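You operate a simulated robot arm through the tools that you are given. There is no shell and no other tool. Be economical: measure what you need, move in short steps, check, and stop when the job is done.

Carry out the task below with a simulated robot arm. There is one attempt and no reset: what you move stays moved.

Task
Wipe up the spill on the hood bench with the blue pad.
Fine: wet it in the damp box first; put the pad back and shut the box. What is to be rubbed or washed off counts as gone when no trace of it is left.

Only the result counts: the job must be done as asked and must still hold three seconds after the hand-in. Knocking over, shifting, dropping, spilling or breaking anything else fails it.

Robot
A 6-joint arm with a fingered hand, fixed in place. Base frame: the origin is at the foot of the arm, x ahead of it, y to its left, z up; the work surface is at about z = 880. Lengths are in mm, angles in rad, forces in N, time in s.
With the tool pointing down near the work surface it reaches from about 280 to 800 mm from the base axis. Its first joint turns from -2.897 to 2.897 rad. Payload 4 kg.
The TCP is the grasp point between the finger pads, 26 mm short of the fingertips. In the tool frame z runs along the fingers and y along their closing line. The gripper opens to 132 mm. The gripper's body begins 73 mm behind the TCP. The gripper is a hand of 5 fingers: y runs from the thumb to the fingers, the wrist lies at [0, 0, -239] in the tool frame.
Orientation is that of the tool frame in the base frame, as [roll, pitch, yaw] about the fixed x, y, z axes, in that order (R = Rz(yaw) Ry(pitch) Rx(roll)). With the fingers straight down and closing along the base's y, the tool's x points along the base's -x, its y along +y and its z along -z.

Tools
- The arm moves only by the tool step_arm. Its argument "moves" is a list of rows, each a list of 6 numbers: the shift along the tool's x, y, z in units of 25 mm (1.0 is 25 mm), then the turn, a rotation vector about the tool's x, y, z in units of 5 degrees (1.0 is 5 degrees). In form: [[dx, dy, dz, ax, ay, az], ...]. A call has 1 to 10 rows; each row shifts and turns the commanded pose from where the row before left it, along the tool's axes as they then stand. A call with a number of a shift or a turn outside -1 to 1 is refused whole. Rows are played at 5 a second. More than 50 mm and 0.15 rad between two rows, and nothing of the call is played. Where a pose cannot be reached the arm comes as near as it can. A force on the tool above 60 N (or 10 N above the force at the start of the call, whichever is more), or a blocked arm, ends the call early, and 0.2 s more pass. In this call time passes only in rows, and 0.2 s behind the last. The reply holds the time, the measured pose of the TCP, the force on the tool along the base axes, the opening and the grip force, in the units named above and with some noise, with the torque about the TCP (base axes, N m) and any sound that the robot's microphone picked up.
- Cameras (640 x 400 px; columns grow to the right, rows downward): "scene" is fixed at [233.3, -636.2, 1645.8]; the picture's right is [0.86, -0.51, 0.00], its down [-0.33, -0.56, -0.76] and it looks along [0.39, 0.65, -0.65] (base axes); focal length 300 px, centre (320, 200). "wrist" rides on the gripper at [85, 2, -97] in the tool frame; the picture's right is [-0.02, 1.00, 0.00], its down [-0.75, -0.02, -0.66] and it looks along [-0.66, -0.01, 0.75] (tool axes); focal length 270 px, centre (320, 200). There is no depth. A picture from a camera that has moved, and an enlarged one, comes with that camera's place and axes in the base frame and with its lens. The place of the scene camera against the robot may be out by one fixed shift of up to 25 mm in any direction.
- get_image(camera): a new picture of that camera. No time passes.
- curl_fingers(finger1, finger2, finger3, finger4, thumb_bend): sets how far each is bent, from 0 (flat) to 1 (curled in); at 0.3 the hand is open as for a grip, at 0.7 the pads meet at the TCP. One left out holds its place. A second passes; each finger stops where it meets its share of the squeeze, and holds until it gets a number again. It is the only way to open and close the hand. It gives what a move gives, with no picture; readings hold the bend of each and the force on the fingers (four entries, about 0 where the hand has none), thumb and palm.
- enlarge(camera, box): a new picture of the part [left, top, right, bottom] of that camera's present view, enlarged. No time passes.
- job_done(): hands the job in; it is judged then, once.

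Work in short steps. Places have to be worked out from the pictures, the camera data and where the tool is seen: move nearer, look again, correct. Check each grasp and each placing, and mend what went wrong. You have 120 turns and 76 pictures in all, those below and enlarged ones among them. Open the gripper and draw the arm clear of the work before you hand the job in, unless the task says otherwise; then end with one line.

The tools are called after "Emit:" by a JSON object that holds its "fn" and its "kwargs". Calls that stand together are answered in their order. step_arm: Moves the arm, as the interface text tells. Its arguments: {"type":"object","properties":{"moves":{"type":"array"}},"required":["moves"]} The other tools are called the same way: curl_fingers (finger1, finger2, finger3, finger4, thumb_bend) moves the fingers one by one; get_image (camera) takes a picture; enlarge (camera, box) takes an enlarged picture of a part of a camera's view; job_done () hands the job in.

At the start:

```text
t: 0.0
position: [478.0, 25.5, 1277.4]
tool_rot: [-3.141, 0.001, 3.14]
ft_force: [-1.1, 0.2, -0.4]
ft_torque: [0.02, 0.01, 0.02]
grip_width: 131.9
finger_force: 0.1
shape: jaw
bend: [0.3, 0.3, 0.3, 0.3, 0.3]
finger forces: [0.1, 0.1, 0.0, 0.1, 0.1, 0.0]
```

scene: 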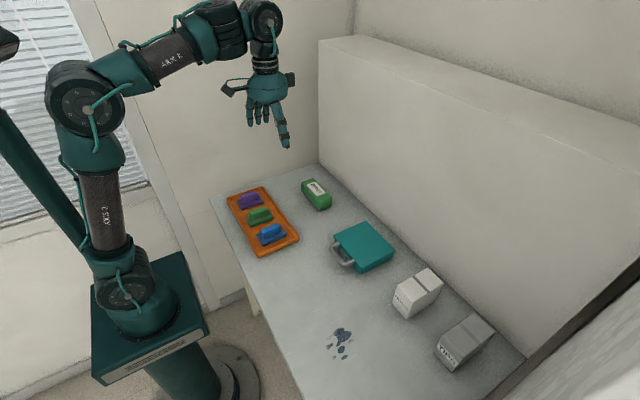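
wrist: 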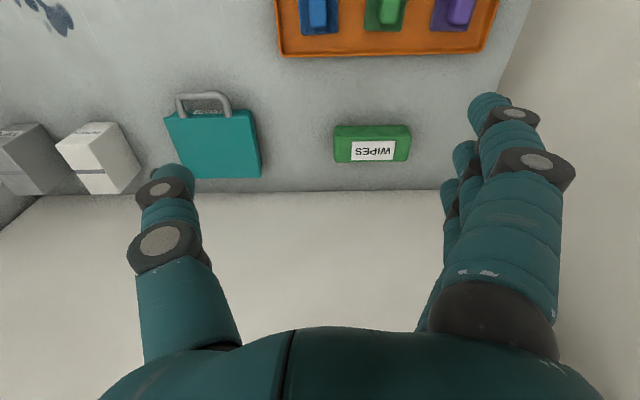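

I see a tray with three pads, a green WIPES box, a teal box with a handle, two white boxes and the spill. I'll look closer at these first.

Emit:
{"fn": "enlarge", "kwargs": {"camera": "scene", "box": [210, 160, 350, 260]}}

Emit:
{"fn": "enlarge", "kwargs": {"camera": "scene", "box": [310, 210, 510, 380]}}

Emit:
{"fn": "enlarge", "kwargs": {"camera": "wrist", "box": [0, 0, 520, 210]}}

```text
4.00 times, centred on (280, 210) of scene
camera zoom: at [233.3, -636.2, 1645.8], right [0.86, -0.51, 0.0], down [-0.33, -0.56, -0.76], along [0.39, 0.65, -0.65], focal length 1198 px, centre (480, 160)
```

zoom: 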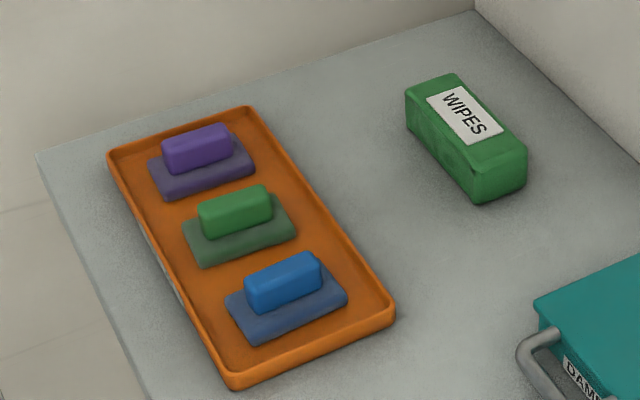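

```text
2.35 times, centred on (410, 295) of scene
camera zoom: at [233.3, -636.2, 1645.8], right [0.86, -0.51, 0.0], down [-0.33, -0.56, -0.76], along [0.39, 0.65, -0.65], focal length 705 px, centre (108, -24)
```

zoom: 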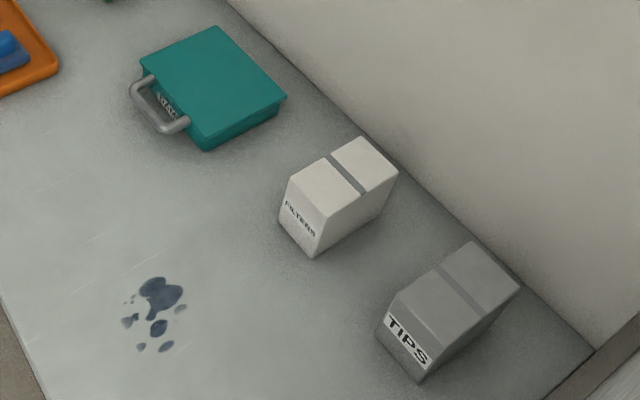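

```text
1.23 times, centred on (260, 105) of wrist
camera zoom: at [392.3, 26.5, 1374.8], right [0.02, 1.0, 0.0], down [0.75, -0.02, 0.66], along [0.66, -0.01, -0.75], focal length 333 px, centre (394, 317)
```

zoom: 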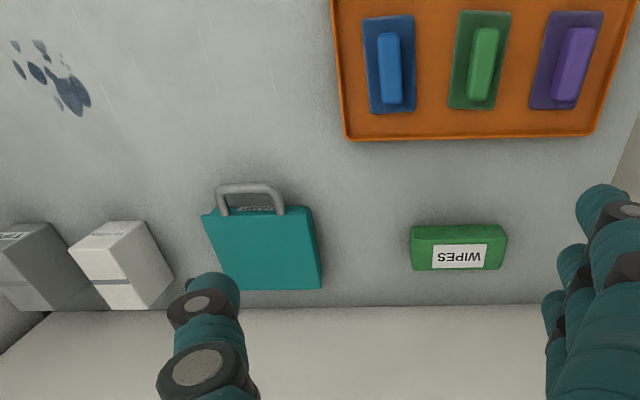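

The DAMP box is the teal one, with a bail handle on its front; it is probably a lid hinged at the back. I'm moving the hand above and in front of the handle for a closer look.

Emit:
{"fn": "step_arm", "kwargs": {"moves": [[0, -0.95, 0.8, 0, 0, 0], [0, -0.95, 0.8, 0, 0, 0], [0, -0.95, 0.8, 0, 0, 0], [0, -0.95, 0.8, 0, 0, 0], [0, -0.95, 0.8, 0, 0, 0], [0, -0.95, 0.8, 0, 0, 0], [0, -0.95, 0.8, 0, 0, 0], [0, -0.95, 0.8, 0, 0, 0]]}}

Emit:
{"fn": "get_image", "kwargs": {"camera": "wrist"}}

Emit:
{"fn": "get_image", "kwargs": {"camera": "scene"}}

```text
t: 1.8
position: [477.2, -166.7, 1117.0]
tool_rot: [-3.142, 0.001, 3.142]
ft_force: [-0.3, -0.1, -0.5]
ft_torque: [0.03, 0.01, -0.03]
grip_width: 131.7
finger_force: 0.1
shape: jaw
bend: [0.3, 0.3, 0.3, 0.3, 0.3]
finger forces: [0.0, 0.0, 0.0, 0.0, 0.0, 0.0]
```

```text
70 pictures are left
camera wrist: at [391.1, -165.1, 1213.6], right [0.02, 1.0, 0.0], down [0.75, -0.01, 0.66], along [0.66, -0.01, -0.75], focal length 270 px, centre (320, 200)
```

wrist: 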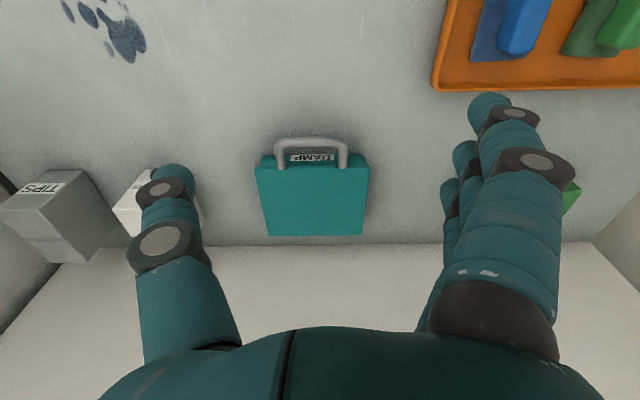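

```text
69 pictures are left
```

scene: 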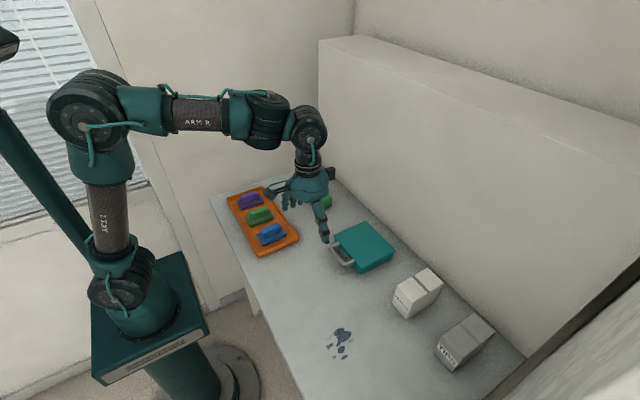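

Emit:
{"fn": "enlarge", "kwargs": {"camera": "scene", "box": [320, 210, 410, 285]}}

Emit:
{"fn": "enlarge", "kwargs": {"camera": "wrist", "box": [240, 120, 400, 250]}}

```text
5.33 times, centred on (365, 248) of scene
camera zoom: at [233.3, -636.2, 1645.8], right [0.86, -0.51, 0.0], down [-0.33, -0.56, -0.76], along [0.39, 0.65, -0.65], focal length 1598 px, centre (80, -53)
```

zoom: 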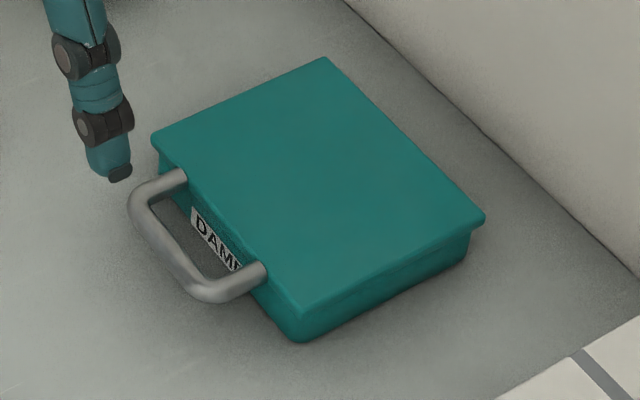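

```text
3.08 times, centred on (320, 185) of wrist
camera zoom: at [391.1, -165.1, 1213.6], right [0.02, 1.0, 0.0], down [0.75, -0.01, 0.66], along [0.66, -0.01, -0.75], focal length 832 px, centre (320, 246)
```

zoom: 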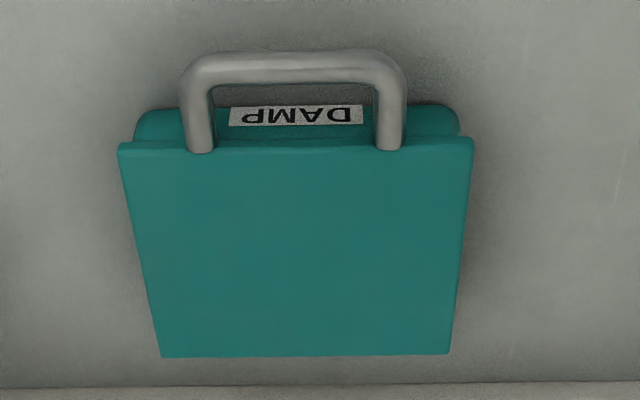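

The lid carries a bail handle with its bar along y at about x 551, y -178, z 928. I'll yaw the hand -90° so the thumb can enter the handle gap with the fingers outside it.

Emit:
{"fn": "step_arm", "kwargs": {"moves": [[0, 0, 0, 0, 0, -1], [0, 0, 0, 0, 0, -1], [0, 0, 0, 0, 0, -1], [0, 0, 0, 0, 0, -1], [0, 0, 0, 0, 0, -1], [0, 0, 0, 0, 0, -1], [0, 0, 0, 0, 0, -1], [0, 0, 0, 0, 0, -1], [0, 0, 0, 0, 0, -1]]}}

Emit:
{"fn": "step_arm", "kwargs": {"moves": [[0, 0, 0, 0, 0, -1], [0, 0, 0, 0, 0, -1], [0, 0, 0, 0, 0, -1], [0, 0, 0, 0, 0, -1], [0, 0, 0, 0, 0, -1], [0, 0, 0, 0, 0, -1], [0, 0, 0, 0, 0, -1], [0, 0, 0, 0, 0, -1], [0, 0, 0, 0, 0, -1]]}}

Emit:
{"fn": "get_image", "kwargs": {"camera": "wrist"}}

```text
t: 3.8
position: [478.4, -167.1, 1117.6]
tool_rot: [3.141, 0.0, -2.355]
ft_force: [0.3, 0.0, 0.0]
ft_torque: [0.03, 0.01, 0.01]
grip_width: 131.8
finger_force: 0.0
shape: jaw
bend: [0.3, 0.3, 0.3, 0.3, 0.3]
finger forces: [0.0, 0.1, 0.1, 0.0, 0.0, 0.0]
```

```text
t: 5.8
position: [522.8, -124.6, 1196.6]
tool_rot: [3.138, 0.017, -1.57]
ft_force: [0.0, -0.8, 0.3]
ft_torque: [0.02, 0.01, -0.01]
grip_width: 131.7
finger_force: 0.1
shape: jaw
bend: [0.3, 0.3, 0.3, 0.3, 0.3]
finger forces: [0.1, 0.1, 0.1, 0.0, 0.1, 0.0]
out of reach, approached as far as the arm can: row 4, 5, 6, 7, 8, 9
```

```text
66 pictures are left
camera wrist: at [521.1, -211.1, 1292.2], right [-1.0, 0.02, 0.0], down [0.02, 0.74, 0.67], along [0.01, 0.67, -0.74], focal length 270 px, centre (320, 200)
```

wrist: 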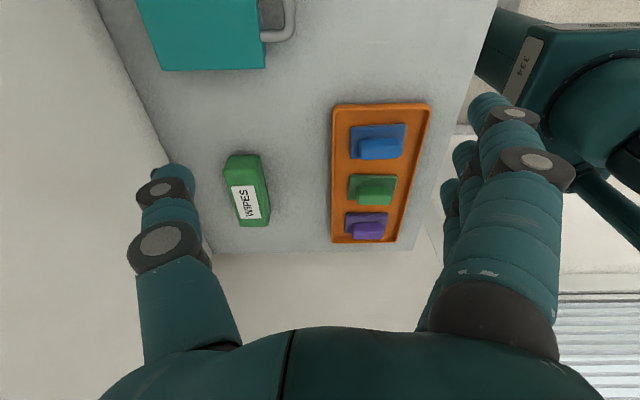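

The end of the yaw turn was reported out of reach at that spot and the arm drifted. I'll test whether the same yaw can be reached further out, towards the handle.

Emit:
{"fn": "step_arm", "kwargs": {"moves": [[0, -0.5, 0, 0, 0, 0], [0, -0.5, 0, 0, 0, 0]]}}

```text
t: 6.4
position: [547.9, -124.7, 1196.4]
tool_rot: [-3.141, -0.001, -1.57]
ft_force: [-0.6, -0.3, -0.8]
ft_torque: [-0.05, 0.01, -0.02]
grip_width: 131.9
finger_force: 0.1
shape: jaw
bend: [0.3, 0.3, 0.3, 0.3, 0.3]
finger forces: [0.0, 0.1, 0.1, 0.0, 0.1, 0.0]
```

This is reachable here with exact orientation. I'm moving towards y = -178 and lower.

Emit:
{"fn": "step_arm", "kwargs": {"moves": [[0.5, 0, 0.5, 0, 0, 0], [0.5, 0, 0.5, 0, 0, 0], [0.5, 0, 0.5, 0, 0, 0], [0.6, 0, 0.5, 0, 0, 0], [0, 0, 0.5, 0, 0, 0]]}}

```text
t: 7.6
position: [558.7, -180.2, 1146.2]
tool_rot: [3.138, 0.001, -1.57]
ft_force: [0.7, 0.0, -0.8]
ft_torque: [-0.03, 0.03, 0.0]
grip_width: 131.9
finger_force: 0.0
shape: jaw
bend: [0.3, 0.3, 0.3, 0.3, 0.3]
finger forces: [0.1, 0.0, 0.1, 0.0, 0.1, 0.0]
out of reach, approached as far as the arm can: row 4, 5
```

It hits a limit again near y = -180, so I'll tilt the hand forward (which I want anyway) and see if that frees it.

Emit:
{"fn": "step_arm", "kwargs": {"moves": [[0, 0, 0, 1, 0, 0], [0, 0, 0, 1, 0, 0], [0, 0, 0, 1, 0, 0], [0, 0, 0, 1, 0, 0], [0, 0, 0, 1, 0, 0], [0, 0, 0, 1, 0, 0]]}}

Emit:
{"fn": "get_image", "kwargs": {"camera": "scene"}}

```text
t: 9.0
position: [647.0, -222.5, 1269.3]
tool_rot: [-2.618, 0.0, -1.571]
ft_force: [0.0, 0.6, -0.3]
ft_torque: [0.03, 0.0, 0.0]
grip_width: 132.1
finger_force: 0.0
shape: jaw
bend: [0.3, 0.3, 0.3, 0.3, 0.3]
finger forces: [0.0, 0.0, 0.1, 0.0, 0.1, 0.0]
out of reach, approached as far as the arm can: row 1, 2, 3, 4, 5, 6
```

```text
65 pictures are left
```

scene: 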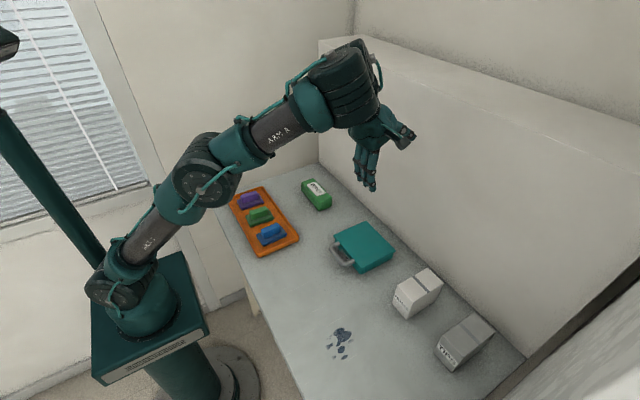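

This yaw branch runs into a joint limit, so I'll back out: untilt, then turn the other way (fingers forward, thumb near), which should have more joint room.

Emit:
{"fn": "step_arm", "kwargs": {"moves": [[0, 0, 0, -1, 0, 0], [0, 0, 0, -1, 0, 0], [0, 0, 0, -1, 0, 0], [0, 0, 0, -1, 0, 0], [0, 0, 0, -1, 0, 0], [0, 0, 0, -1, 0, 0]]}}

Emit:
{"fn": "step_arm", "kwargs": {"moves": [[-0.5, 0.7, 0, 0, 0, 1], [-0.5, 0.7, 0, 0, 0, 1], [-0.5, 0.7, 0, 0, 0, 1], [-0.5, 0.7, 0, 0, 0, 1], [-0.5, 0.7, 0, 0, 0, 1], [0, 0, 0, 0, 0, 1], [0, 0, 0, 0, 0, 1], [0, 0, 0, 0, 0, 1], [0, 0, 0, 0, 0, 1], [0, 0, 0, 0, 0, 1]]}}

Emit:
{"fn": "step_arm", "kwargs": {"moves": [[0, 0, 0, 0, 0, 1], [0, 0, 0, 0, 0, 1], [0, 0, 0, 0, 0, 1], [0, 0, 0, 0, 0, 1], [0, 0, 0, 0, 0, 1], [0, 0, 0, 0, 0, 1], [0, 0, 0, 0, 0, 1], [0, 0, 0, 0, 0, 1]]}}

```text
t: 10.4
position: [555.5, -272.6, 1196.3]
tool_rot: [-3.007, -0.014, -1.575]
ft_force: [-0.1, 0.7, 0.3]
ft_torque: [0.02, 0.02, -0.01]
grip_width: 131.9
finger_force: 0.0
shape: jaw
bend: [0.3, 0.3, 0.3, 0.3, 0.3]
finger forces: [0.1, 0.0, 0.0, 0.1, 0.1, 0.0]
out of reach, approached as far as the arm can: row 2, 3, 4, 5, 6
```

```text
t: 12.6
position: [487.0, -199.1, 1194.4]
tool_rot: [-3.049, 0.099, -2.443]
ft_force: [0.4, 0.2, 0.4]
ft_torque: [0.01, -0.01, 0.03]
grip_width: 131.9
finger_force: 0.2
shape: jaw
bend: [0.3, 0.3, 0.3, 0.3, 0.3]
finger forces: [0.1, 0.0, 0.0, 0.0, 0.0, 0.0]
out of reach, approached as far as the arm can: row 1, 2
```

```text
t: 14.4
position: [485.8, -199.0, 1196.7]
tool_rot: [-3.136, 0.134, 3.138]
ft_force: [-0.1, -0.2, -0.2]
ft_torque: [0.0, 0.02, 0.02]
grip_width: 131.9
finger_force: 0.1
shape: jaw
bend: [0.3, 0.3, 0.3, 0.3, 0.3]
finger forces: [0.0, 0.0, 0.0, 0.1, 0.0, 0.1]
```

Back at the default yaw with a small forward tilt. Turning the other way now.

Emit:
{"fn": "step_arm", "kwargs": {"moves": [[0, 0, 0, 0, 0, 1], [0, 0, 0, 0, 0, 1], [0, 0, 0, 0, 0, 1], [0, 0, 0, 0, 0, 1], [0, 0, 0, 0, 0, 1], [0, 0, 0, 0, 0, 1], [0, 0, 0, 0, 0, 1], [0, 0, 0, 0, 0, 1], [0, 0, 0, 0, 0, 1]]}}

Emit:
{"fn": "step_arm", "kwargs": {"moves": [[0, 0, 0, 0, 0, 1], [0, 0, 0, 0, 0, 1], [0, 0, 0, 0, 0, 1], [0, 0, 0, 0, 0, 1], [0, 0, 0, 0, 0, 1], [0, 0, 0, 0, 0, 1], [0, 0, 0, 0, 0, 1], [0, 0, 0, 0, 0, 1], [0, 0, 0, 0, 0, 1]]}}

Emit:
{"fn": "get_image", "kwargs": {"camera": "wrist"}}

Emit:
{"fn": "get_image", "kwargs": {"camera": "scene"}}

```text
t: 16.4
position: [486.2, -198.7, 1195.5]
tool_rot: [3.05, 0.102, 2.348]
ft_force: [-0.6, -0.2, 0.0]
ft_torque: [0.02, 0.01, 0.03]
grip_width: 131.9
finger_force: 0.0
shape: jaw
bend: [0.3, 0.3, 0.3, 0.3, 0.3]
finger forces: [0.0, 0.0, 0.0, 0.1, 0.0, 0.1]
```

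```text
t: 18.4
position: [485.7, -198.1, 1194.8]
tool_rot: [3.008, 0.006, 1.567]
ft_force: [-0.4, 0.3, -0.7]
ft_torque: [0.0, -0.02, -0.02]
grip_width: 131.8
finger_force: 0.0
shape: jaw
bend: [0.3, 0.3, 0.3, 0.3, 0.3]
finger forces: [0.0, 0.0, 0.0, 0.0, 0.0, 0.0]
```

```text
64 pictures are left
camera wrist: at [474.0, -114.0, 1291.4], right [0.99, -0.02, 0.13], down [-0.11, -0.75, 0.66], along [0.08, -0.66, -0.74], focal length 270 px, centre (320, 200)
```

wrist: 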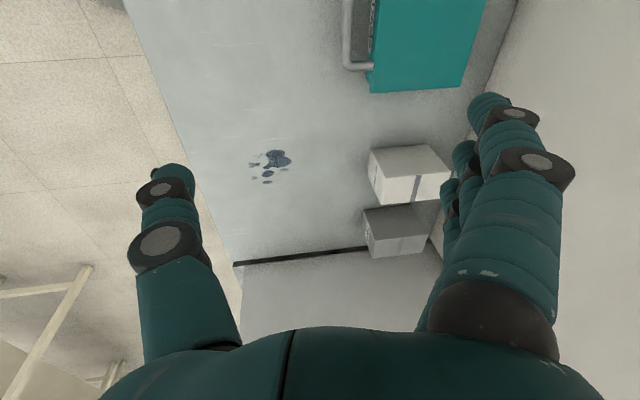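

```text
63 pictures are left
```

scene: 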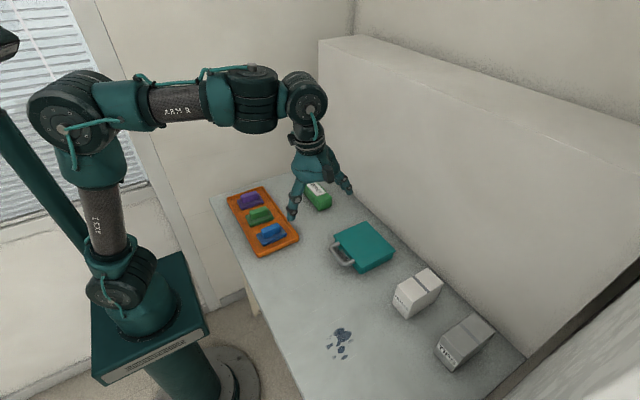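

Yaw ok. From the pictures the four fingers sit at tool x ≈ ±12 and ±36 with the thumb at 0, so the two middle fingers (44 mm) fit the 61 mm handle gap. I'm setting the hand shape: outer fingers flat, middle fingers and thumb half closed.

Emit:
{"fn": "curl_fingers", "kwargs": {"finger1": 0, "finger2": 0.53, "finger3": 0.53, "finger4": 0, "thumb_bend": 0.53}}

Emit:
{"fn": "get_image", "kwargs": {"camera": "wrist"}}

```text
t: 19.4
position: [486.5, -199.1, 1195.3]
tool_rot: [3.005, 0.008, 1.568]
ft_force: [-0.6, -0.1, -0.1]
ft_torque: [0.01, -0.03, -0.03]
grip_width: 132.5
finger_force: 0.1
shape: fingers
bend: [0.0, 0.53, 0.53, 0.0, 0.53]
finger forces: [0.0, 0.0, 0.1, 0.0, 0.1, 0.0]
```

```text
62 pictures are left
camera wrist: at [473.9, -114.0, 1291.4], right [0.99, -0.02, 0.13], down [-0.11, -0.75, 0.66], along [0.09, -0.66, -0.74], focal length 270 px, centre (320, 200)
```

wrist: 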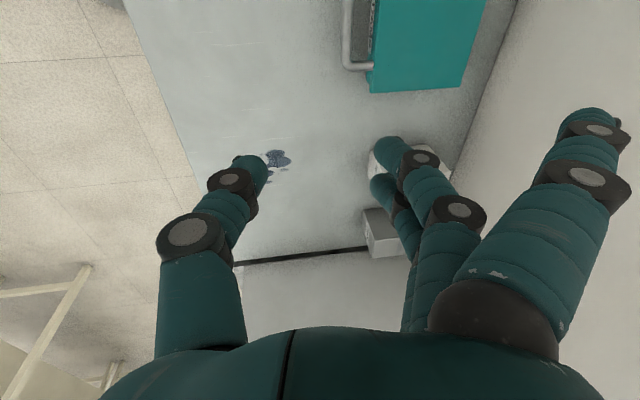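

Hand shape is as expected. Now narrowing the pinch slightly, tilting to about 20° forward and moving above the handle.

Emit:
{"fn": "curl_fingers", "kwargs": {"finger2": 0.6, "finger3": 0.6, "thumb_bend": 0.6}}

Emit:
{"fn": "step_arm", "kwargs": {"moves": [[0, 0, 0, -0.85, 0, 0], [0, 0, 0, -0.8, 0, 0], [0, 0, 0, -0.8, 0, 0], [0.2, 0, 1, 0, 0, 0], [0.2, 0, 1, 0, 0, 0], [0.2, 0, 1, 0, 0, 0], [0.2, 0, 1, 0, 0, 0], [0, 0, 1, 0, 0, 0], [0, 0, 1, 0, 0, 0], [0, 0, 1, 0, 0, 0]]}}

Emit:
{"fn": "get_image", "kwargs": {"camera": "wrist"}}

Emit:
{"fn": "enlarge", "kwargs": {"camera": "scene", "box": [280, 150, 440, 290]}}

```text
t: 20.4
position: [485.0, -198.7, 1196.3]
tool_rot: [3.007, 0.006, 1.568]
ft_force: [0.7, 0.7, -0.7]
ft_torque: [-0.02, -0.01, 0.0]
grip_width: 121.0
finger_force: 0.1
shape: fingers
bend: [0.0, 0.6, 0.6, 0.0, 0.6]
finger forces: [0.0, 0.0, 0.0, 0.0, 0.1, 0.1]
```

```text
t: 22.6
position: [547.0, -180.0, 1030.8]
tool_rot: [2.793, 0.008, 1.568]
ft_force: [0.5, -1.0, -0.4]
ft_torque: [-0.01, 0.03, -0.01]
grip_width: 120.9
finger_force: 0.1
shape: fingers
bend: [0.0, 0.6, 0.6, 0.0, 0.6]
finger forces: [0.0, 0.0, 0.1, 0.0, 0.0, 0.1]
```

```text
61 pictures are left
camera wrist: at [514.4, -94.5, 1121.3], right [0.94, -0.02, 0.34], down [-0.24, -0.75, 0.62], along [0.24, -0.66, -0.71], focal length 270 px, centre (320, 200)
```

wrist: 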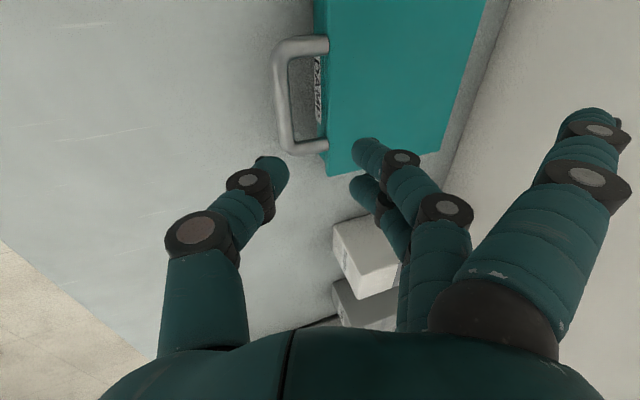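

```text
2.86 times, centred on (360, 220) of scene
camera zoom: at [233.3, -636.2, 1645.8], right [0.86, -0.51, 0.0], down [-0.33, -0.56, -0.76], along [0.39, 0.65, -0.65], focal length 856 px, centre (206, 143)
```

zoom: 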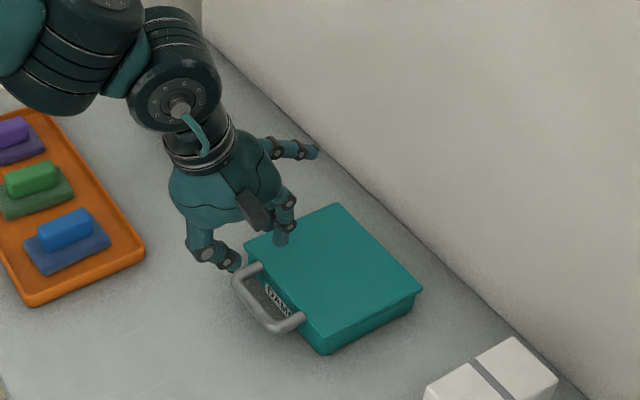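

The handle bar is at about x 552, y -176. I'm descending most of the way, then checking.

Emit:
{"fn": "step_arm", "kwargs": {"moves": [[0.16, -0.25, 0.76, 0, 0, 0], [0, -0.25, 0.76, 0, 0, 0], [0, -0.25, 0.76, 0, 0, 0]]}}

Emit:
{"fn": "get_image", "kwargs": {"camera": "wrist"}}

Emit:
{"fn": "enlarge", "kwargs": {"camera": "scene", "box": [310, 190, 410, 280]}}

```text
t: 23.4
position: [546.3, -176.1, 970.8]
tool_rot: [2.793, 0.007, 1.567]
ft_force: [-0.2, -0.1, -0.4]
ft_torque: [-0.01, -0.04, -0.02]
grip_width: 121.0
finger_force: 0.1
shape: fingers
bend: [0.0, 0.6, 0.6, 0.0, 0.6]
finger forces: [0.1, 0.0, 0.1, 0.0, 0.1, 0.1]
```

```text
59 pictures are left
camera wrist: at [514.4, -91.6, 1061.7], right [0.94, -0.02, 0.34], down [-0.24, -0.75, 0.62], along [0.24, -0.66, -0.71], focal length 270 px, centre (320, 200)
```

wrist: 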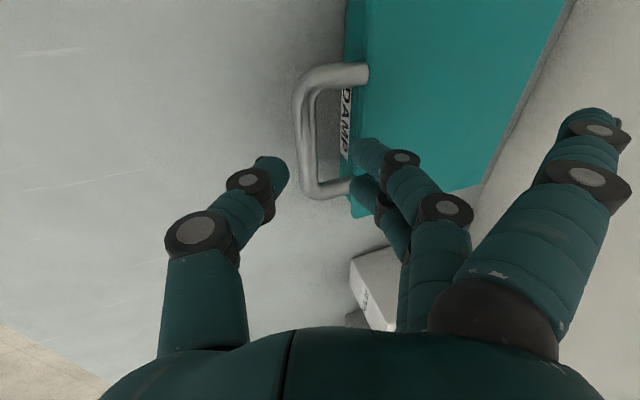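

```text
4.44 times, centred on (360, 235) of scene
camera zoom: at [233.3, -636.2, 1645.8], right [0.86, -0.51, 0.0], down [-0.33, -0.56, -0.76], along [0.39, 0.65, -0.65], focal length 1332 px, centre (142, 44)
```

zoom: 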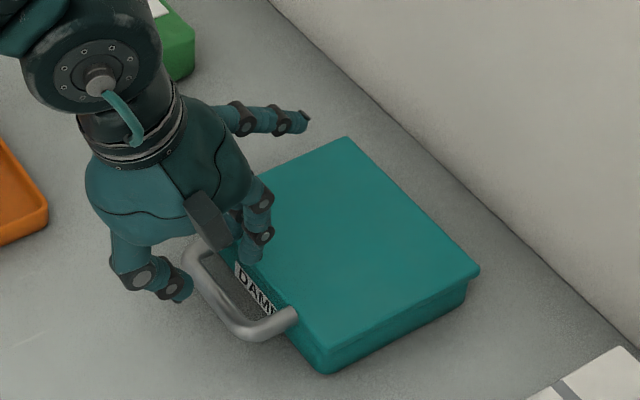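

Handle centre is y ≈ -172 and the bar x ≈ 553. I'm lowering the last 39 mm with the fingers straddling the bar.

Emit:
{"fn": "step_arm", "kwargs": {"moves": [[0.16, 0.1, 0.1, 0, 0, 0], [0, -0.14, 0.48, 0, 0, 0], [0, -0.14, 0.48, 0, 0, 0], [0, -0.14, 0.48, 0, 0, 0]]}}

Emit:
{"fn": "get_image", "kwargs": {"camera": "wrist"}}

Emit:
{"fn": "enlarge", "kwargs": {"camera": "scene", "box": [310, 200, 410, 280]}}

```text
t: 24.4
position: [551.6, -172.9, 932.9]
tool_rot: [2.794, 0.007, 1.567]
ft_force: [-1.2, 0.2, 0.7]
ft_torque: [-0.02, -0.03, -0.02]
grip_width: 120.8
finger_force: 0.1
shape: fingers
bend: [0.0, 0.6, 0.6, 0.0, 0.6]
finger forces: [0.1, 0.0, 0.0, 0.0, 0.1, 0.0]
```

```text
57 pictures are left
camera wrist: at [521.2, -87.0, 1024.8], right [0.94, -0.02, 0.34], down [-0.24, -0.75, 0.62], along [0.24, -0.66, -0.71], focal length 270 px, centre (320, 200)
```

wrist: 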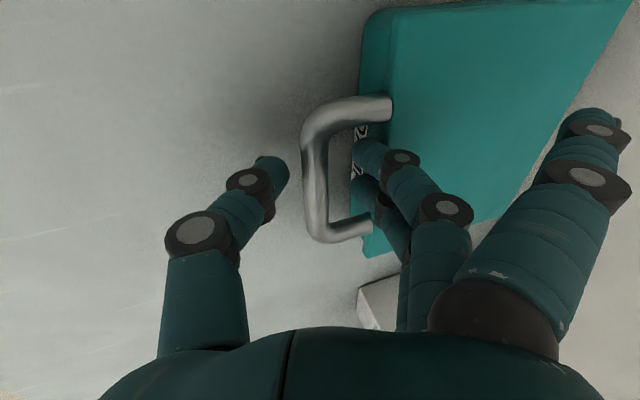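

```text
5.00 times, centred on (360, 240) of scene
camera zoom: at [233.3, -636.2, 1645.8], right [0.86, -0.51, 0.0], down [-0.33, -0.56, -0.76], along [0.39, 0.65, -0.65], focal length 1498 px, centre (120, 0)
```

zoom: 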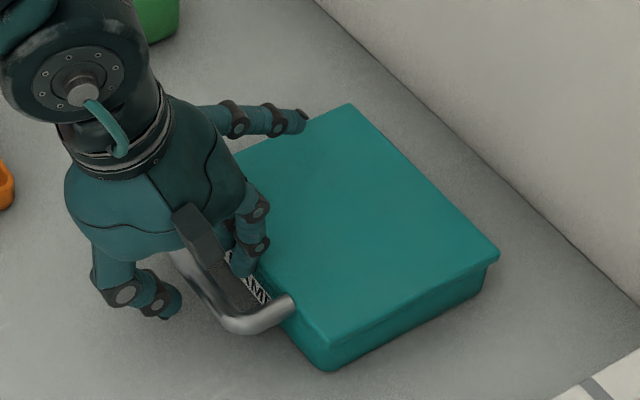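

The middle fingers are in the handle gap with no contact force. Closing on the bar.

Emit:
{"fn": "curl_fingers", "kwargs": {"finger2": 0.75, "finger3": 0.75, "thumb_bend": 0.75}}

Emit:
{"fn": "get_image", "kwargs": {"camera": "wrist"}}

```text
t: 25.4
position: [553.2, -172.4, 934.0]
tool_rot: [2.794, 0.008, 1.566]
ft_force: [-0.5, -0.6, -0.5]
ft_torque: [0.05, 0.04, 0.0]
grip_width: 109.4
finger_force: 14.3
shape: fingers
bend: [0.0, 0.72, 0.72, 0.0, 0.69]
finger forces: [0.1, 6.9, 7.1, 0.0, 13.1, 0.0]
```

```text
55 pictures are left
camera wrist: at [521.3, -87.1, 1024.8], right [0.94, -0.02, 0.34], down [-0.24, -0.75, 0.62], along [0.24, -0.66, -0.71], focal length 270 px, centre (320, 200)
```

wrist: 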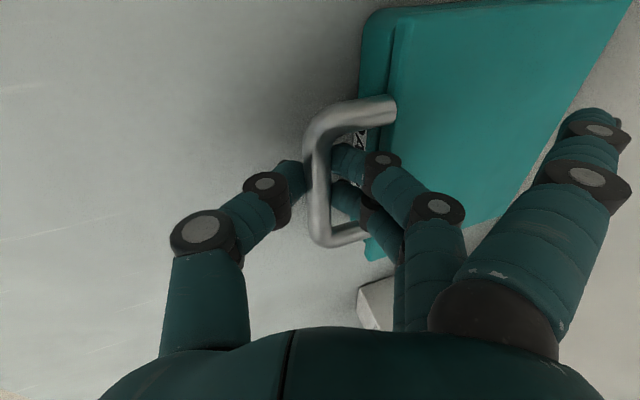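

Grip on the bar is firm (about 14 N). I'm opening the lid along its arc, rotating the hand with it, four steps first.

Emit:
{"fn": "step_arm", "kwargs": {"moves": [[0, 0.216, -0.521, -1, 0, 0], [0, 0.216, -0.521, -1, 0, 0], [0, 0.216, -0.521, -1, 0, 0], [0, 0.216, -0.521, -1, 0, 0]]}}

Emit:
{"fn": "get_image", "kwargs": {"camera": "scene"}}

```text
t: 26.4
position: [547.7, -174.2, 989.0]
tool_rot: [2.445, 0.006, 1.567]
ft_force: [-0.3, -0.3, 0.2]
ft_torque: [0.0, 0.03, 0.01]
grip_width: 99.9
finger_force: 0.0
shape: fingers
bend: [0.0, 0.72, 0.72, 0.0, 0.74]
finger forces: [0.1, 0.0, 0.1, 0.0, 0.0, 0.0]
```

```text
54 pictures are left
```

scene: 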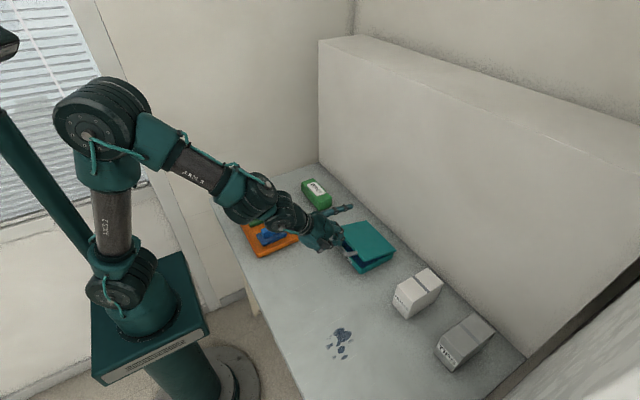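

The grip force went to zero: I rotated the hand in the wrong sense for the lid arc, so the bar slipped. Checking the lid's state.

Emit:
{"fn": "enlarge", "kwargs": {"camera": "scene", "box": [290, 190, 410, 280]}}

Emit:
{"fn": "get_image", "kwargs": {"camera": "wrist"}}

```text
4.44 times, centred on (350, 235) of scene
camera zoom: at [233.3, -636.2, 1645.8], right [0.86, -0.51, 0.0], down [-0.33, -0.56, -0.76], along [0.39, 0.65, -0.65], focal length 1332 px, centre (187, 44)
```

zoom: 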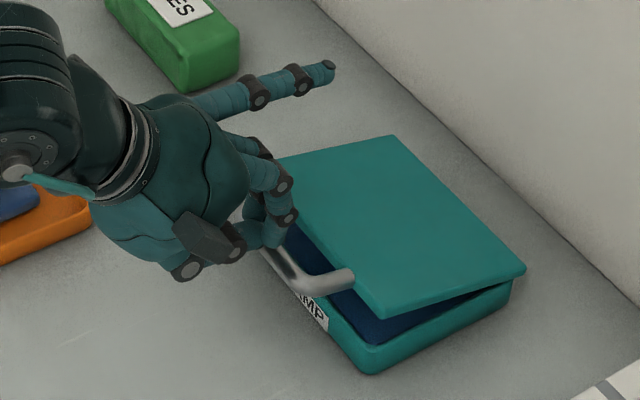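

```text
52 pictures are left
camera wrist: at [486.3, -88.4, 1064.5], right [0.77, -0.02, 0.64], down [-0.44, -0.75, 0.5], along [0.47, -0.66, -0.58], focal length 270 px, centre (320, 200)
```

wrist: 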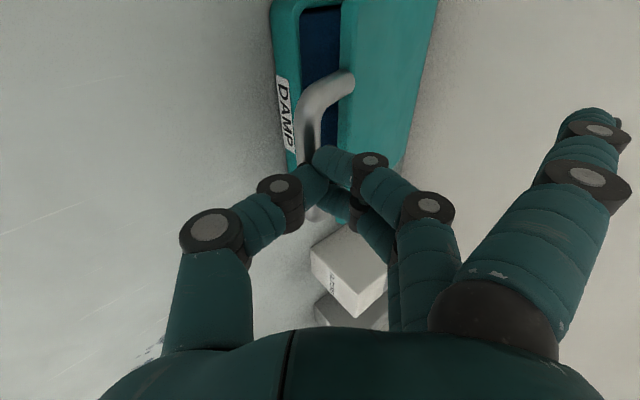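

The lid is friction-hinged at the back and stays about 15° open. I'm raising the hand, reopening the pinch, and tilting it back to about 5° for a regrasp with the right rotation.

Emit:
{"fn": "step_arm", "kwargs": {"moves": [[0, 0.5, -0.6, 0, 0, 0], [0, 0.5, -0.6, 0, 0, 0]]}}

Emit:
{"fn": "curl_fingers", "kwargs": {"finger2": 0.6, "finger3": 0.6, "thumb_bend": 0.6}}

Emit:
{"fn": "step_arm", "kwargs": {"moves": [[0, 0, 0, 1, 0, 0], [0, 0, 0, 1, 0, 0], [0, 0, 0, 1, 0, 0], [0, 0, 0, 1, 0, 0], [0, 0, 0, 1, 0, 0], [0, 0, 0, 1, 0, 0], [0, 0, 0, 1, 0, 0]]}}

Emit:
{"fn": "get_image", "kwargs": {"camera": "wrist"}}

Emit:
{"fn": "enlarge", "kwargs": {"camera": "scene", "box": [300, 180, 420, 280]}}

```text
t: 27.0
position: [548.7, -172.8, 1028.4]
tool_rot: [2.444, 0.006, 1.567]
ft_force: [-0.2, -0.5, -0.6]
ft_torque: [-0.01, -0.01, 0.02]
grip_width: 100.3
finger_force: 0.0
shape: fingers
bend: [0.0, 0.72, 0.72, 0.0, 0.74]
finger forces: [0.0, 0.0, 0.0, 0.0, 0.1, 0.1]
```

```text
t: 28.0
position: [548.1, -172.3, 1027.4]
tool_rot: [2.443, 0.008, 1.567]
ft_force: [0.6, -0.9, 0.2]
ft_torque: [0.0, 0.0, -0.02]
grip_width: 119.8
finger_force: 0.0
shape: fingers
bend: [0.0, 0.6, 0.6, 0.0, 0.6]
finger forces: [0.0, 0.1, 0.0, 0.0, 0.0, 0.0]
```

```text
t: 29.6
position: [549.2, -172.6, 1027.6]
tool_rot: [3.056, 0.006, 1.565]
ft_force: [-0.5, -0.1, 0.6]
ft_torque: [-0.02, 0.0, 0.0]
grip_width: 120.2
finger_force: 0.1
shape: fingers
bend: [0.0, 0.6, 0.6, 0.0, 0.6]
finger forces: [0.0, 0.0, 0.1, 0.0, 0.0, 0.0]
```

```text
51 pictures are left
camera wrist: at [541.9, -87.2, 1124.0], right [1.0, -0.02, 0.09], down [-0.07, -0.75, 0.66], along [0.05, -0.66, -0.75], focal length 270 px, centre (320, 200)
```

wrist: 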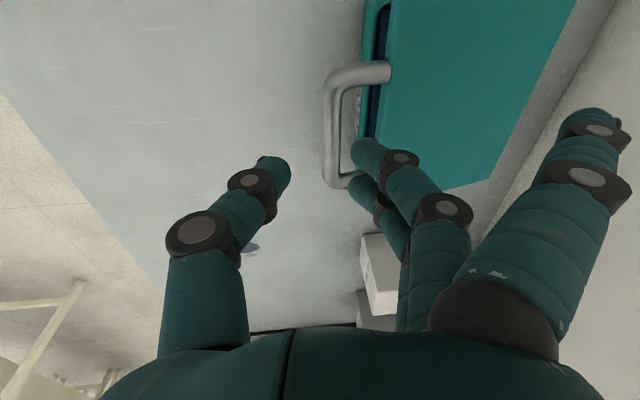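

```text
4.00 times, centred on (360, 230) of scene
camera zoom: at [233.3, -636.2, 1645.8], right [0.86, -0.51, 0.0], down [-0.33, -0.56, -0.76], along [0.39, 0.65, -0.65], focal length 1198 px, centre (160, 80)
```

zoom: 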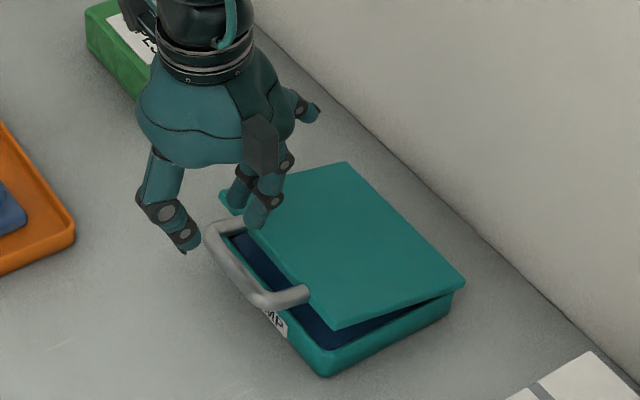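

The bar is now at about (561, 972). I'm lowering around it.

Emit:
{"fn": "step_arm", "kwargs": {"moves": [[0, 0.3, 0.1, 0, 0, 0], [0, 0.02, 0.64, 0, 0, 0], [0, -0.05, 0.64, 0, 0, 0], [0, -0.05, 0.64, 0, 0, 0]]}}

Emit:
{"fn": "get_image", "kwargs": {"camera": "wrist"}}

```text
t: 30.6
position: [559.0, -172.3, 977.4]
tool_rot: [3.057, 0.005, 1.566]
ft_force: [0.0, 0.9, 0.8]
ft_torque: [-0.02, -0.01, 0.03]
grip_width: 120.0
finger_force: 0.0
shape: fingers
bend: [0.0, 0.6, 0.6, 0.0, 0.6]
finger forces: [0.0, 0.0, 0.0, 0.0, 0.0, 0.0]
```

```text
49 pictures are left
camera wrist: at [551.8, -87.0, 1074.0], right [1.0, -0.02, 0.09], down [-0.07, -0.75, 0.66], along [0.05, -0.66, -0.75], focal length 270 px, centre (320, 200)
```

wrist: 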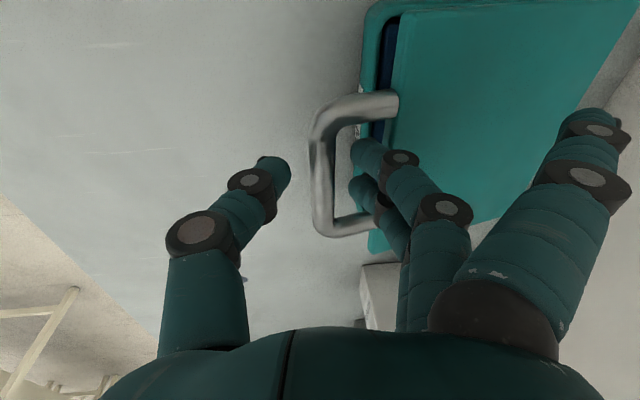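

Fingers are inside the gap again. Close, then lift with the correct rotation sense.

Emit:
{"fn": "curl_fingers", "kwargs": {"finger2": 0.8, "finger3": 0.8, "thumb_bend": 0.8}}

Emit:
{"fn": "step_arm", "kwargs": {"moves": [[0, 0.225, -0.517, 1, 0, 0], [0, 0.225, -0.517, 1, 0, 0], [0, 0.225, -0.517, 1, 0, 0]]}}

```text
t: 31.6
position: [557.9, -171.9, 977.7]
tool_rot: [3.055, 0.007, 1.565]
ft_force: [-0.2, 0.5, 0.0]
ft_torque: [0.02, -0.01, -0.02]
grip_width: 98.9
finger_force: 0.1
shape: fingers
bend: [0.0, 0.77, 0.77, 0.0, 0.75]
finger forces: [0.0, 0.0, 0.0, 0.0, 0.0, 0.0]
```

```text
t: 32.4
position: [573.9, -171.7, 1016.1]
tool_rot: [-2.967, 0.007, 1.569]
ft_force: [0.1, 0.2, -0.4]
ft_torque: [0.02, 0.03, -0.02]
grip_width: 98.9
finger_force: 0.0
shape: fingers
bend: [0.0, 0.77, 0.77, 0.0, 0.75]
finger forces: [0.0, 0.0, 0.1, 0.1, 0.1, 0.0]
```

The fingers closed on nothing, so the bar is lower than I judged. Taking a look.

Emit:
{"fn": "enlarge", "kwargs": {"camera": "scene", "box": [300, 180, 420, 280]}}

Emit:
{"fn": "get_image", "kwargs": {"camera": "wrist"}}

```text
4.00 times, centred on (360, 230) of scene
camera zoom: at [233.3, -636.2, 1645.8], right [0.86, -0.51, 0.0], down [-0.33, -0.56, -0.76], along [0.39, 0.65, -0.65], focal length 1198 px, centre (160, 80)
```

zoom: 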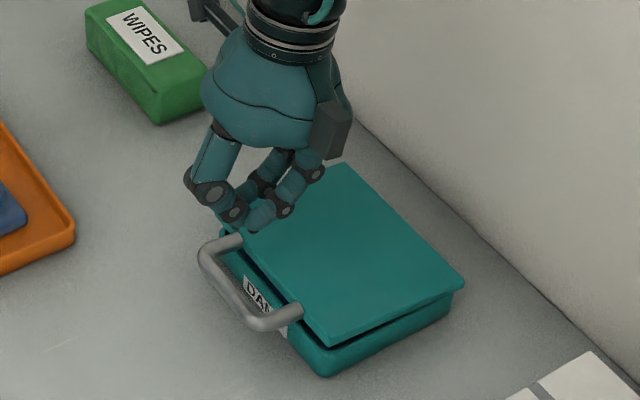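

```text
47 pictures are left
camera wrist: at [593.1, -87.0, 1110.4], right [0.98, -0.02, -0.18], down [0.1, -0.75, 0.66], along [-0.15, -0.66, -0.73], focal length 270 px, centre (320, 200)
```

wrist: 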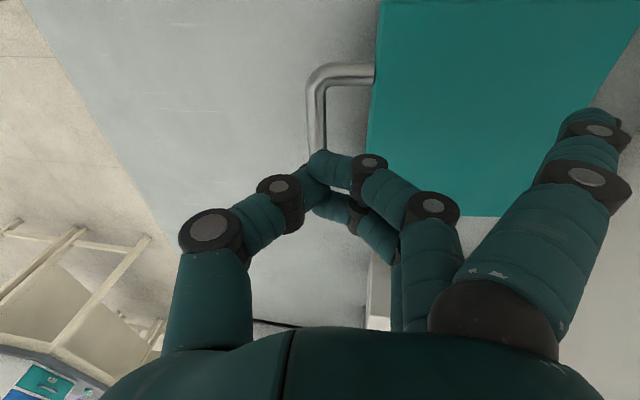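

The lid is back to about 5° open (my fingertips pressed the bar down). I'll regrasp with the bar deeper in the pinch: reopen, tilt to about 15° forward and move above the bar.

Emit:
{"fn": "curl_fingers", "kwargs": {"finger2": 0.6, "finger3": 0.6, "thumb_bend": 0.6}}

Emit:
{"fn": "step_arm", "kwargs": {"moves": [[0, 0, 0, -1, 0, 0], [0, 0, 0, -1, 0, 0], [0, 0, 0, -1, 0, 0], [0, 0, 0, -1, 0, 0], [0, 0, 0, -1, 0, 0], [0, -0.6, 0.7, 0, 0, 0], [0, -0.6, 0.7, 0, 0, 0]]}}

Emit:
{"fn": "get_image", "kwargs": {"camera": "wrist"}}

Emit:
{"fn": "enlarge", "kwargs": {"camera": "scene", "box": [320, 200, 410, 275]}}

```text
t: 33.4
position: [576.0, -172.4, 1015.1]
tool_rot: [-2.967, 0.006, 1.567]
ft_force: [-0.6, 0.2, -1.1]
ft_torque: [0.02, -0.03, -0.04]
grip_width: 119.9
finger_force: 0.1
shape: fingers
bend: [0.0, 0.6, 0.6, 0.0, 0.6]
finger forces: [0.1, 0.1, 0.0, 0.0, 0.0, 0.0]
```

```text
t: 35.0
position: [555.2, -174.2, 974.5]
tool_rot: [2.88, 0.008, 1.568]
ft_force: [0.2, 0.3, 0.0]
ft_torque: [-0.03, -0.01, -0.01]
grip_width: 120.0
finger_force: 0.0
shape: fingers
bend: [0.0, 0.6, 0.6, 0.0, 0.6]
finger forces: [0.0, 0.0, 0.0, 0.0, 0.0, 0.1]
```

```text
46 pictures are left
camera wrist: at [530.7, -88.2, 1068.5], right [0.97, -0.02, 0.26], down [-0.19, -0.75, 0.64], along [0.18, -0.66, -0.73], focal length 270 px, centre (320, 200)
```

wrist: 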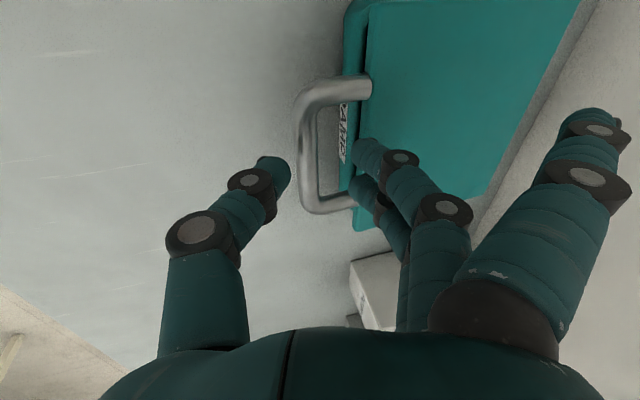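

```text
5.33 times, centred on (365, 238) of scene
camera zoom: at [233.3, -636.2, 1645.8], right [0.86, -0.51, 0.0], down [-0.33, -0.56, -0.76], along [0.39, 0.65, -0.65], focal length 1598 px, centre (80, 0)
```

zoom: 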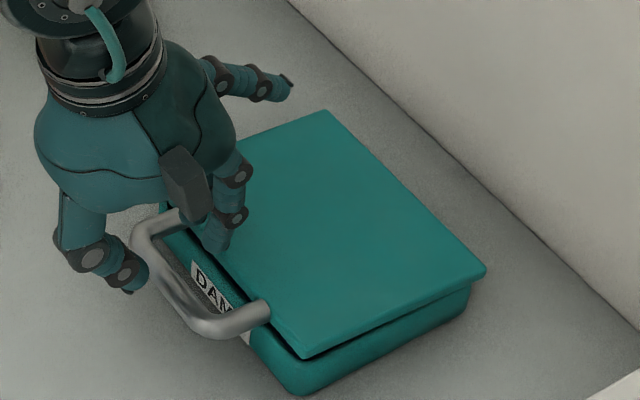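

The bar is at about (557, -172, 940). Going down with the bar at TCP height, then closing.

Emit:
{"fn": "step_arm", "kwargs": {"moves": [[0.08, -0.1, 0.44, 0, 0, 0], [0, -0.12, 0.43, 0, 0, 0], [0, -0.12, 0.43, 0, 0, 0]]}}

Emit:
{"fn": "curl_fingers", "kwargs": {"finger2": 0.8, "finger3": 0.8, "thumb_bend": 0.8}}

```text
t: 35.8
position: [555.9, -170.5, 940.5]
tool_rot: [2.879, 0.006, 1.568]
ft_force: [-0.2, -0.2, -0.5]
ft_torque: [-0.04, 0.0, 0.01]
grip_width: 120.0
finger_force: 0.5
shape: fingers
bend: [0.0, 0.6, 0.6, 0.0, 0.6]
finger forces: [0.1, 0.4, 0.2, 0.0, 0.0, 0.0]
```

```text
t: 36.8
position: [555.1, -171.6, 940.9]
tool_rot: [2.878, 0.007, 1.567]
ft_force: [-0.1, 0.1, -0.1]
ft_torque: [0.03, -0.02, 0.0]
grip_width: 97.8
finger_force: 0.1
shape: fingers
bend: [0.0, 0.77, 0.76, 0.0, 0.76]
finger forces: [0.0, 0.0, 0.1, 0.1, 0.1, 0.1]
```

Still no bar force, so I'm checking where the bar is relative to the tips.

Emit:
{"fn": "get_image", "kwargs": {"camera": "wrist"}}

Emit:
{"fn": "enlarge", "kwargs": {"camera": "scene", "box": [320, 200, 410, 275]}}

```text
44 pictures are left
camera wrist: at [531.0, -86.0, 1034.9], right [0.97, -0.02, 0.26], down [-0.19, -0.75, 0.64], along [0.18, -0.66, -0.73], focal length 270 px, centre (320, 200)
```

wrist: 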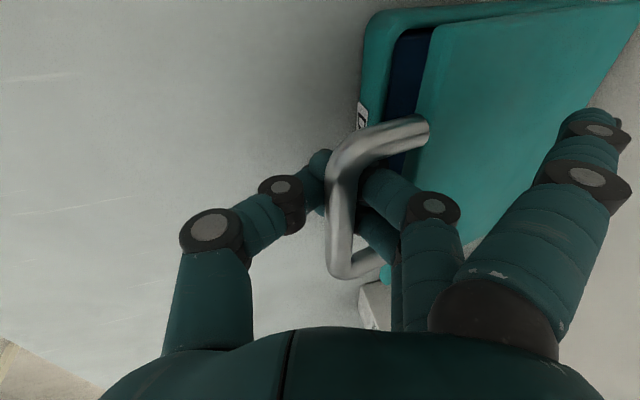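

```text
5.33 times, centred on (365, 238) of scene
camera zoom: at [233.3, -636.2, 1645.8], right [0.86, -0.51, 0.0], down [-0.33, -0.56, -0.76], along [0.39, 0.65, -0.65], focal length 1598 px, centre (80, 0)
```

zoom: 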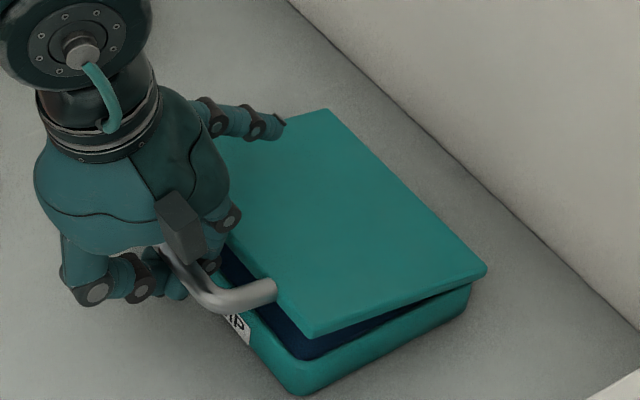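

The opposite happened, and it helps: the digits closed in a ring beneath the bar and wedged the lid up about 10°, so the bar is now caged. I'll lift along the arc, tilting the hand back with it.

Emit:
{"fn": "step_arm", "kwargs": {"moves": [[0, 0.26, -0.5, 1, 0, 0], [0, 0.26, -0.5, 1, 0, 0], [0, 0.26, -0.5, 1, 0, 0], [0, 0.26, -0.5, 1, 0, 0]]}}

Emit:
{"fn": "enlarge", "kwargs": {"camera": "scene", "box": [300, 170, 420, 275]}}

```text
t: 37.8
position: [575.8, -170.0, 992.7]
tool_rot: [-3.051, 0.008, 1.568]
ft_force: [-0.2, 0.5, -0.4]
ft_torque: [-0.01, 0.03, 0.02]
grip_width: 97.9
finger_force: 0.0
shape: fingers
bend: [0.0, 0.77, 0.77, 0.0, 0.76]
finger forces: [0.0, 0.0, 0.0, 0.1, 0.1, 0.0]
```

```text
3.81 times, centred on (360, 222) of scene
camera zoom: at [233.3, -636.2, 1645.8], right [0.86, -0.51, 0.0], down [-0.33, -0.56, -0.76], along [0.39, 0.65, -0.65], focal length 1141 px, centre (168, 114)
```

zoom: 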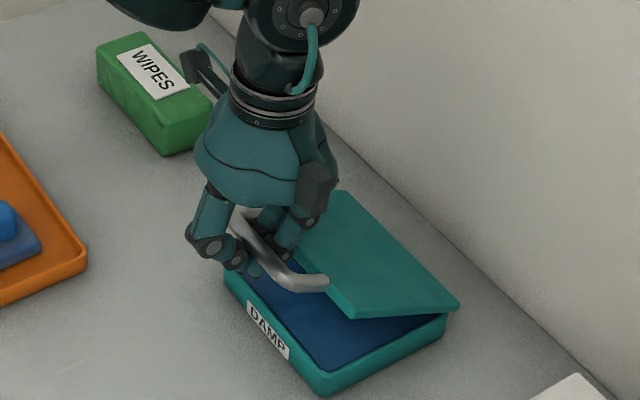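

The lid is about 30° up and the damp sponge is visible. Continuing the arc.

Emit:
{"fn": "step_arm", "kwargs": {"moves": [[0, 0.26, -0.5, 1, 0, 0], [0, 0.26, -0.5, 1, 0, 0], [0, 0.26, -0.5, 1, 0, 0], [0, 0.26, -0.5, 1, 0, 0]]}}

Emit:
{"fn": "enlarge", "kwargs": {"camera": "scene", "box": [300, 150, 420, 275]}}

```text
t: 38.9
position: [609.9, -164.4, 1019.0]
tool_rot: [-2.879, -0.056, 1.529]
ft_force: [-21.5, -9.3, 23.0]
ft_torque: [-0.06, -0.43, -0.19]
grip_width: 102.5
finger_force: 21.5
shape: fingers
bend: [0.0, 0.77, 0.77, 0.0, 0.77]
finger forces: [0.1, 23.3, 16.9, 0.0, 2.5, 0.0]
out of reach, approached as far as the arm can: row 2, 3, 4
stopped in row 4: the force on the tool passed its limit at 64 N (the readings are from after the stop); the commanded pose is now the measured one
```

```text
3.20 times, centred on (360, 212) of scene
camera zoom: at [233.3, -636.2, 1645.8], right [0.86, -0.51, 0.0], down [-0.33, -0.56, -0.76], along [0.39, 0.65, -0.65], focal length 959 px, centre (192, 160)
```

zoom: 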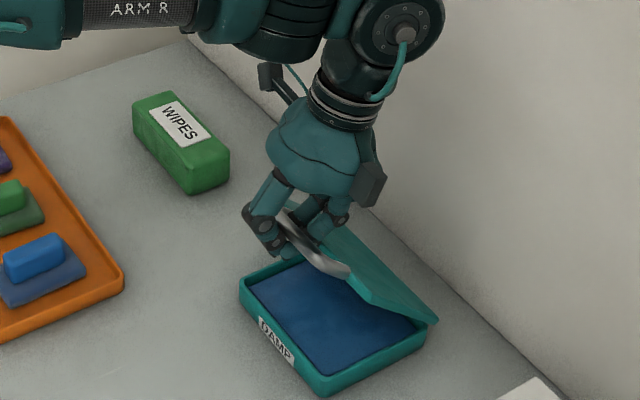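

The wrist reached its back-tilt limit at about 15° with the lid near 45°, and force built up. I'm easing it by moving up and slightly back while tilting forward.

Emit:
{"fn": "step_arm", "kwargs": {"moves": [[0, -0.2, -0.3, -1, 0, 0]]}}

```text
t: 39.3
position: [608.7, -163.8, 1023.2]
tool_rot: [-2.97, -0.056, 1.531]
ft_force: [0.2, -13.2, -1.1]
ft_torque: [-0.09, 0.06, -0.29]
grip_width: 99.1
finger_force: 6.5
shape: fingers
bend: [0.0, 0.77, 0.77, 0.0, 0.77]
finger forces: [0.1, 13.7, 0.0, 0.0, 0.0, 0.0]
```

Emit:
{"fn": "step_arm", "kwargs": {"moves": [[-0.28, 0, 0, 0, -0.64, -0.43]]}}

```text
t: 39.7
position: [609.1, -169.6, 1023.4]
tool_rot: [-2.968, -0.009, 1.581]
ft_force: [0.3, -0.2, 0.2]
ft_torque: [0.0, 0.01, -0.05]
grip_width: 98.6
finger_force: 0.0
shape: fingers
bend: [0.0, 0.77, 0.77, 0.0, 0.77]
finger forces: [0.0, 0.1, 0.0, 0.1, 0.0, 0.0]
```

Forces are relieved. Continuing the arc without rotation in small steps.

Emit:
{"fn": "step_arm", "kwargs": {"moves": [[0, 0.25, -0.33, 0, 0, 0], [0, 0.25, -0.33, 0, 0, 0], [0, 0.34, -0.34, 0, 0, 0]]}}

Emit:
{"fn": "enlarge", "kwargs": {"camera": "scene", "box": [300, 150, 420, 275]}}

```text
t: 40.5
position: [636.5, -165.7, 1039.7]
tool_rot: [-2.977, -0.032, 1.576]
ft_force: [-10.4, -6.4, 17.7]
ft_torque: [-0.14, -0.3, -0.14]
grip_width: 100.1
finger_force: 11.1
shape: fingers
bend: [0.0, 0.77, 0.77, 0.0, 0.76]
finger forces: [0.0, 7.5, 13.1, 0.0, 1.8, 0.1]
out of reach, approached as far as the arm can: row 3
```

```text
3.20 times, centred on (360, 212) of scene
camera zoom: at [233.3, -636.2, 1645.8], right [0.86, -0.51, 0.0], down [-0.33, -0.56, -0.76], along [0.39, 0.65, -0.65], focal length 959 px, centre (192, 160)
```

zoom: 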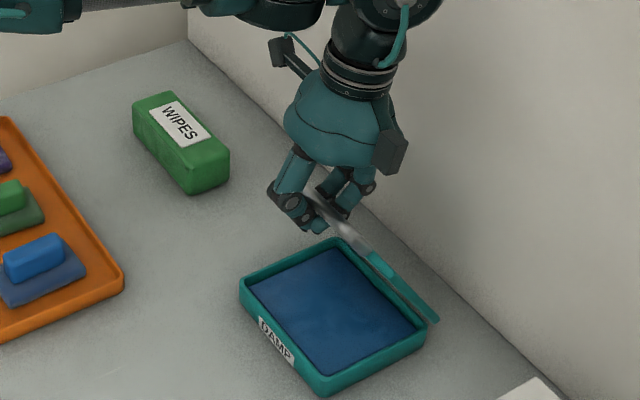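

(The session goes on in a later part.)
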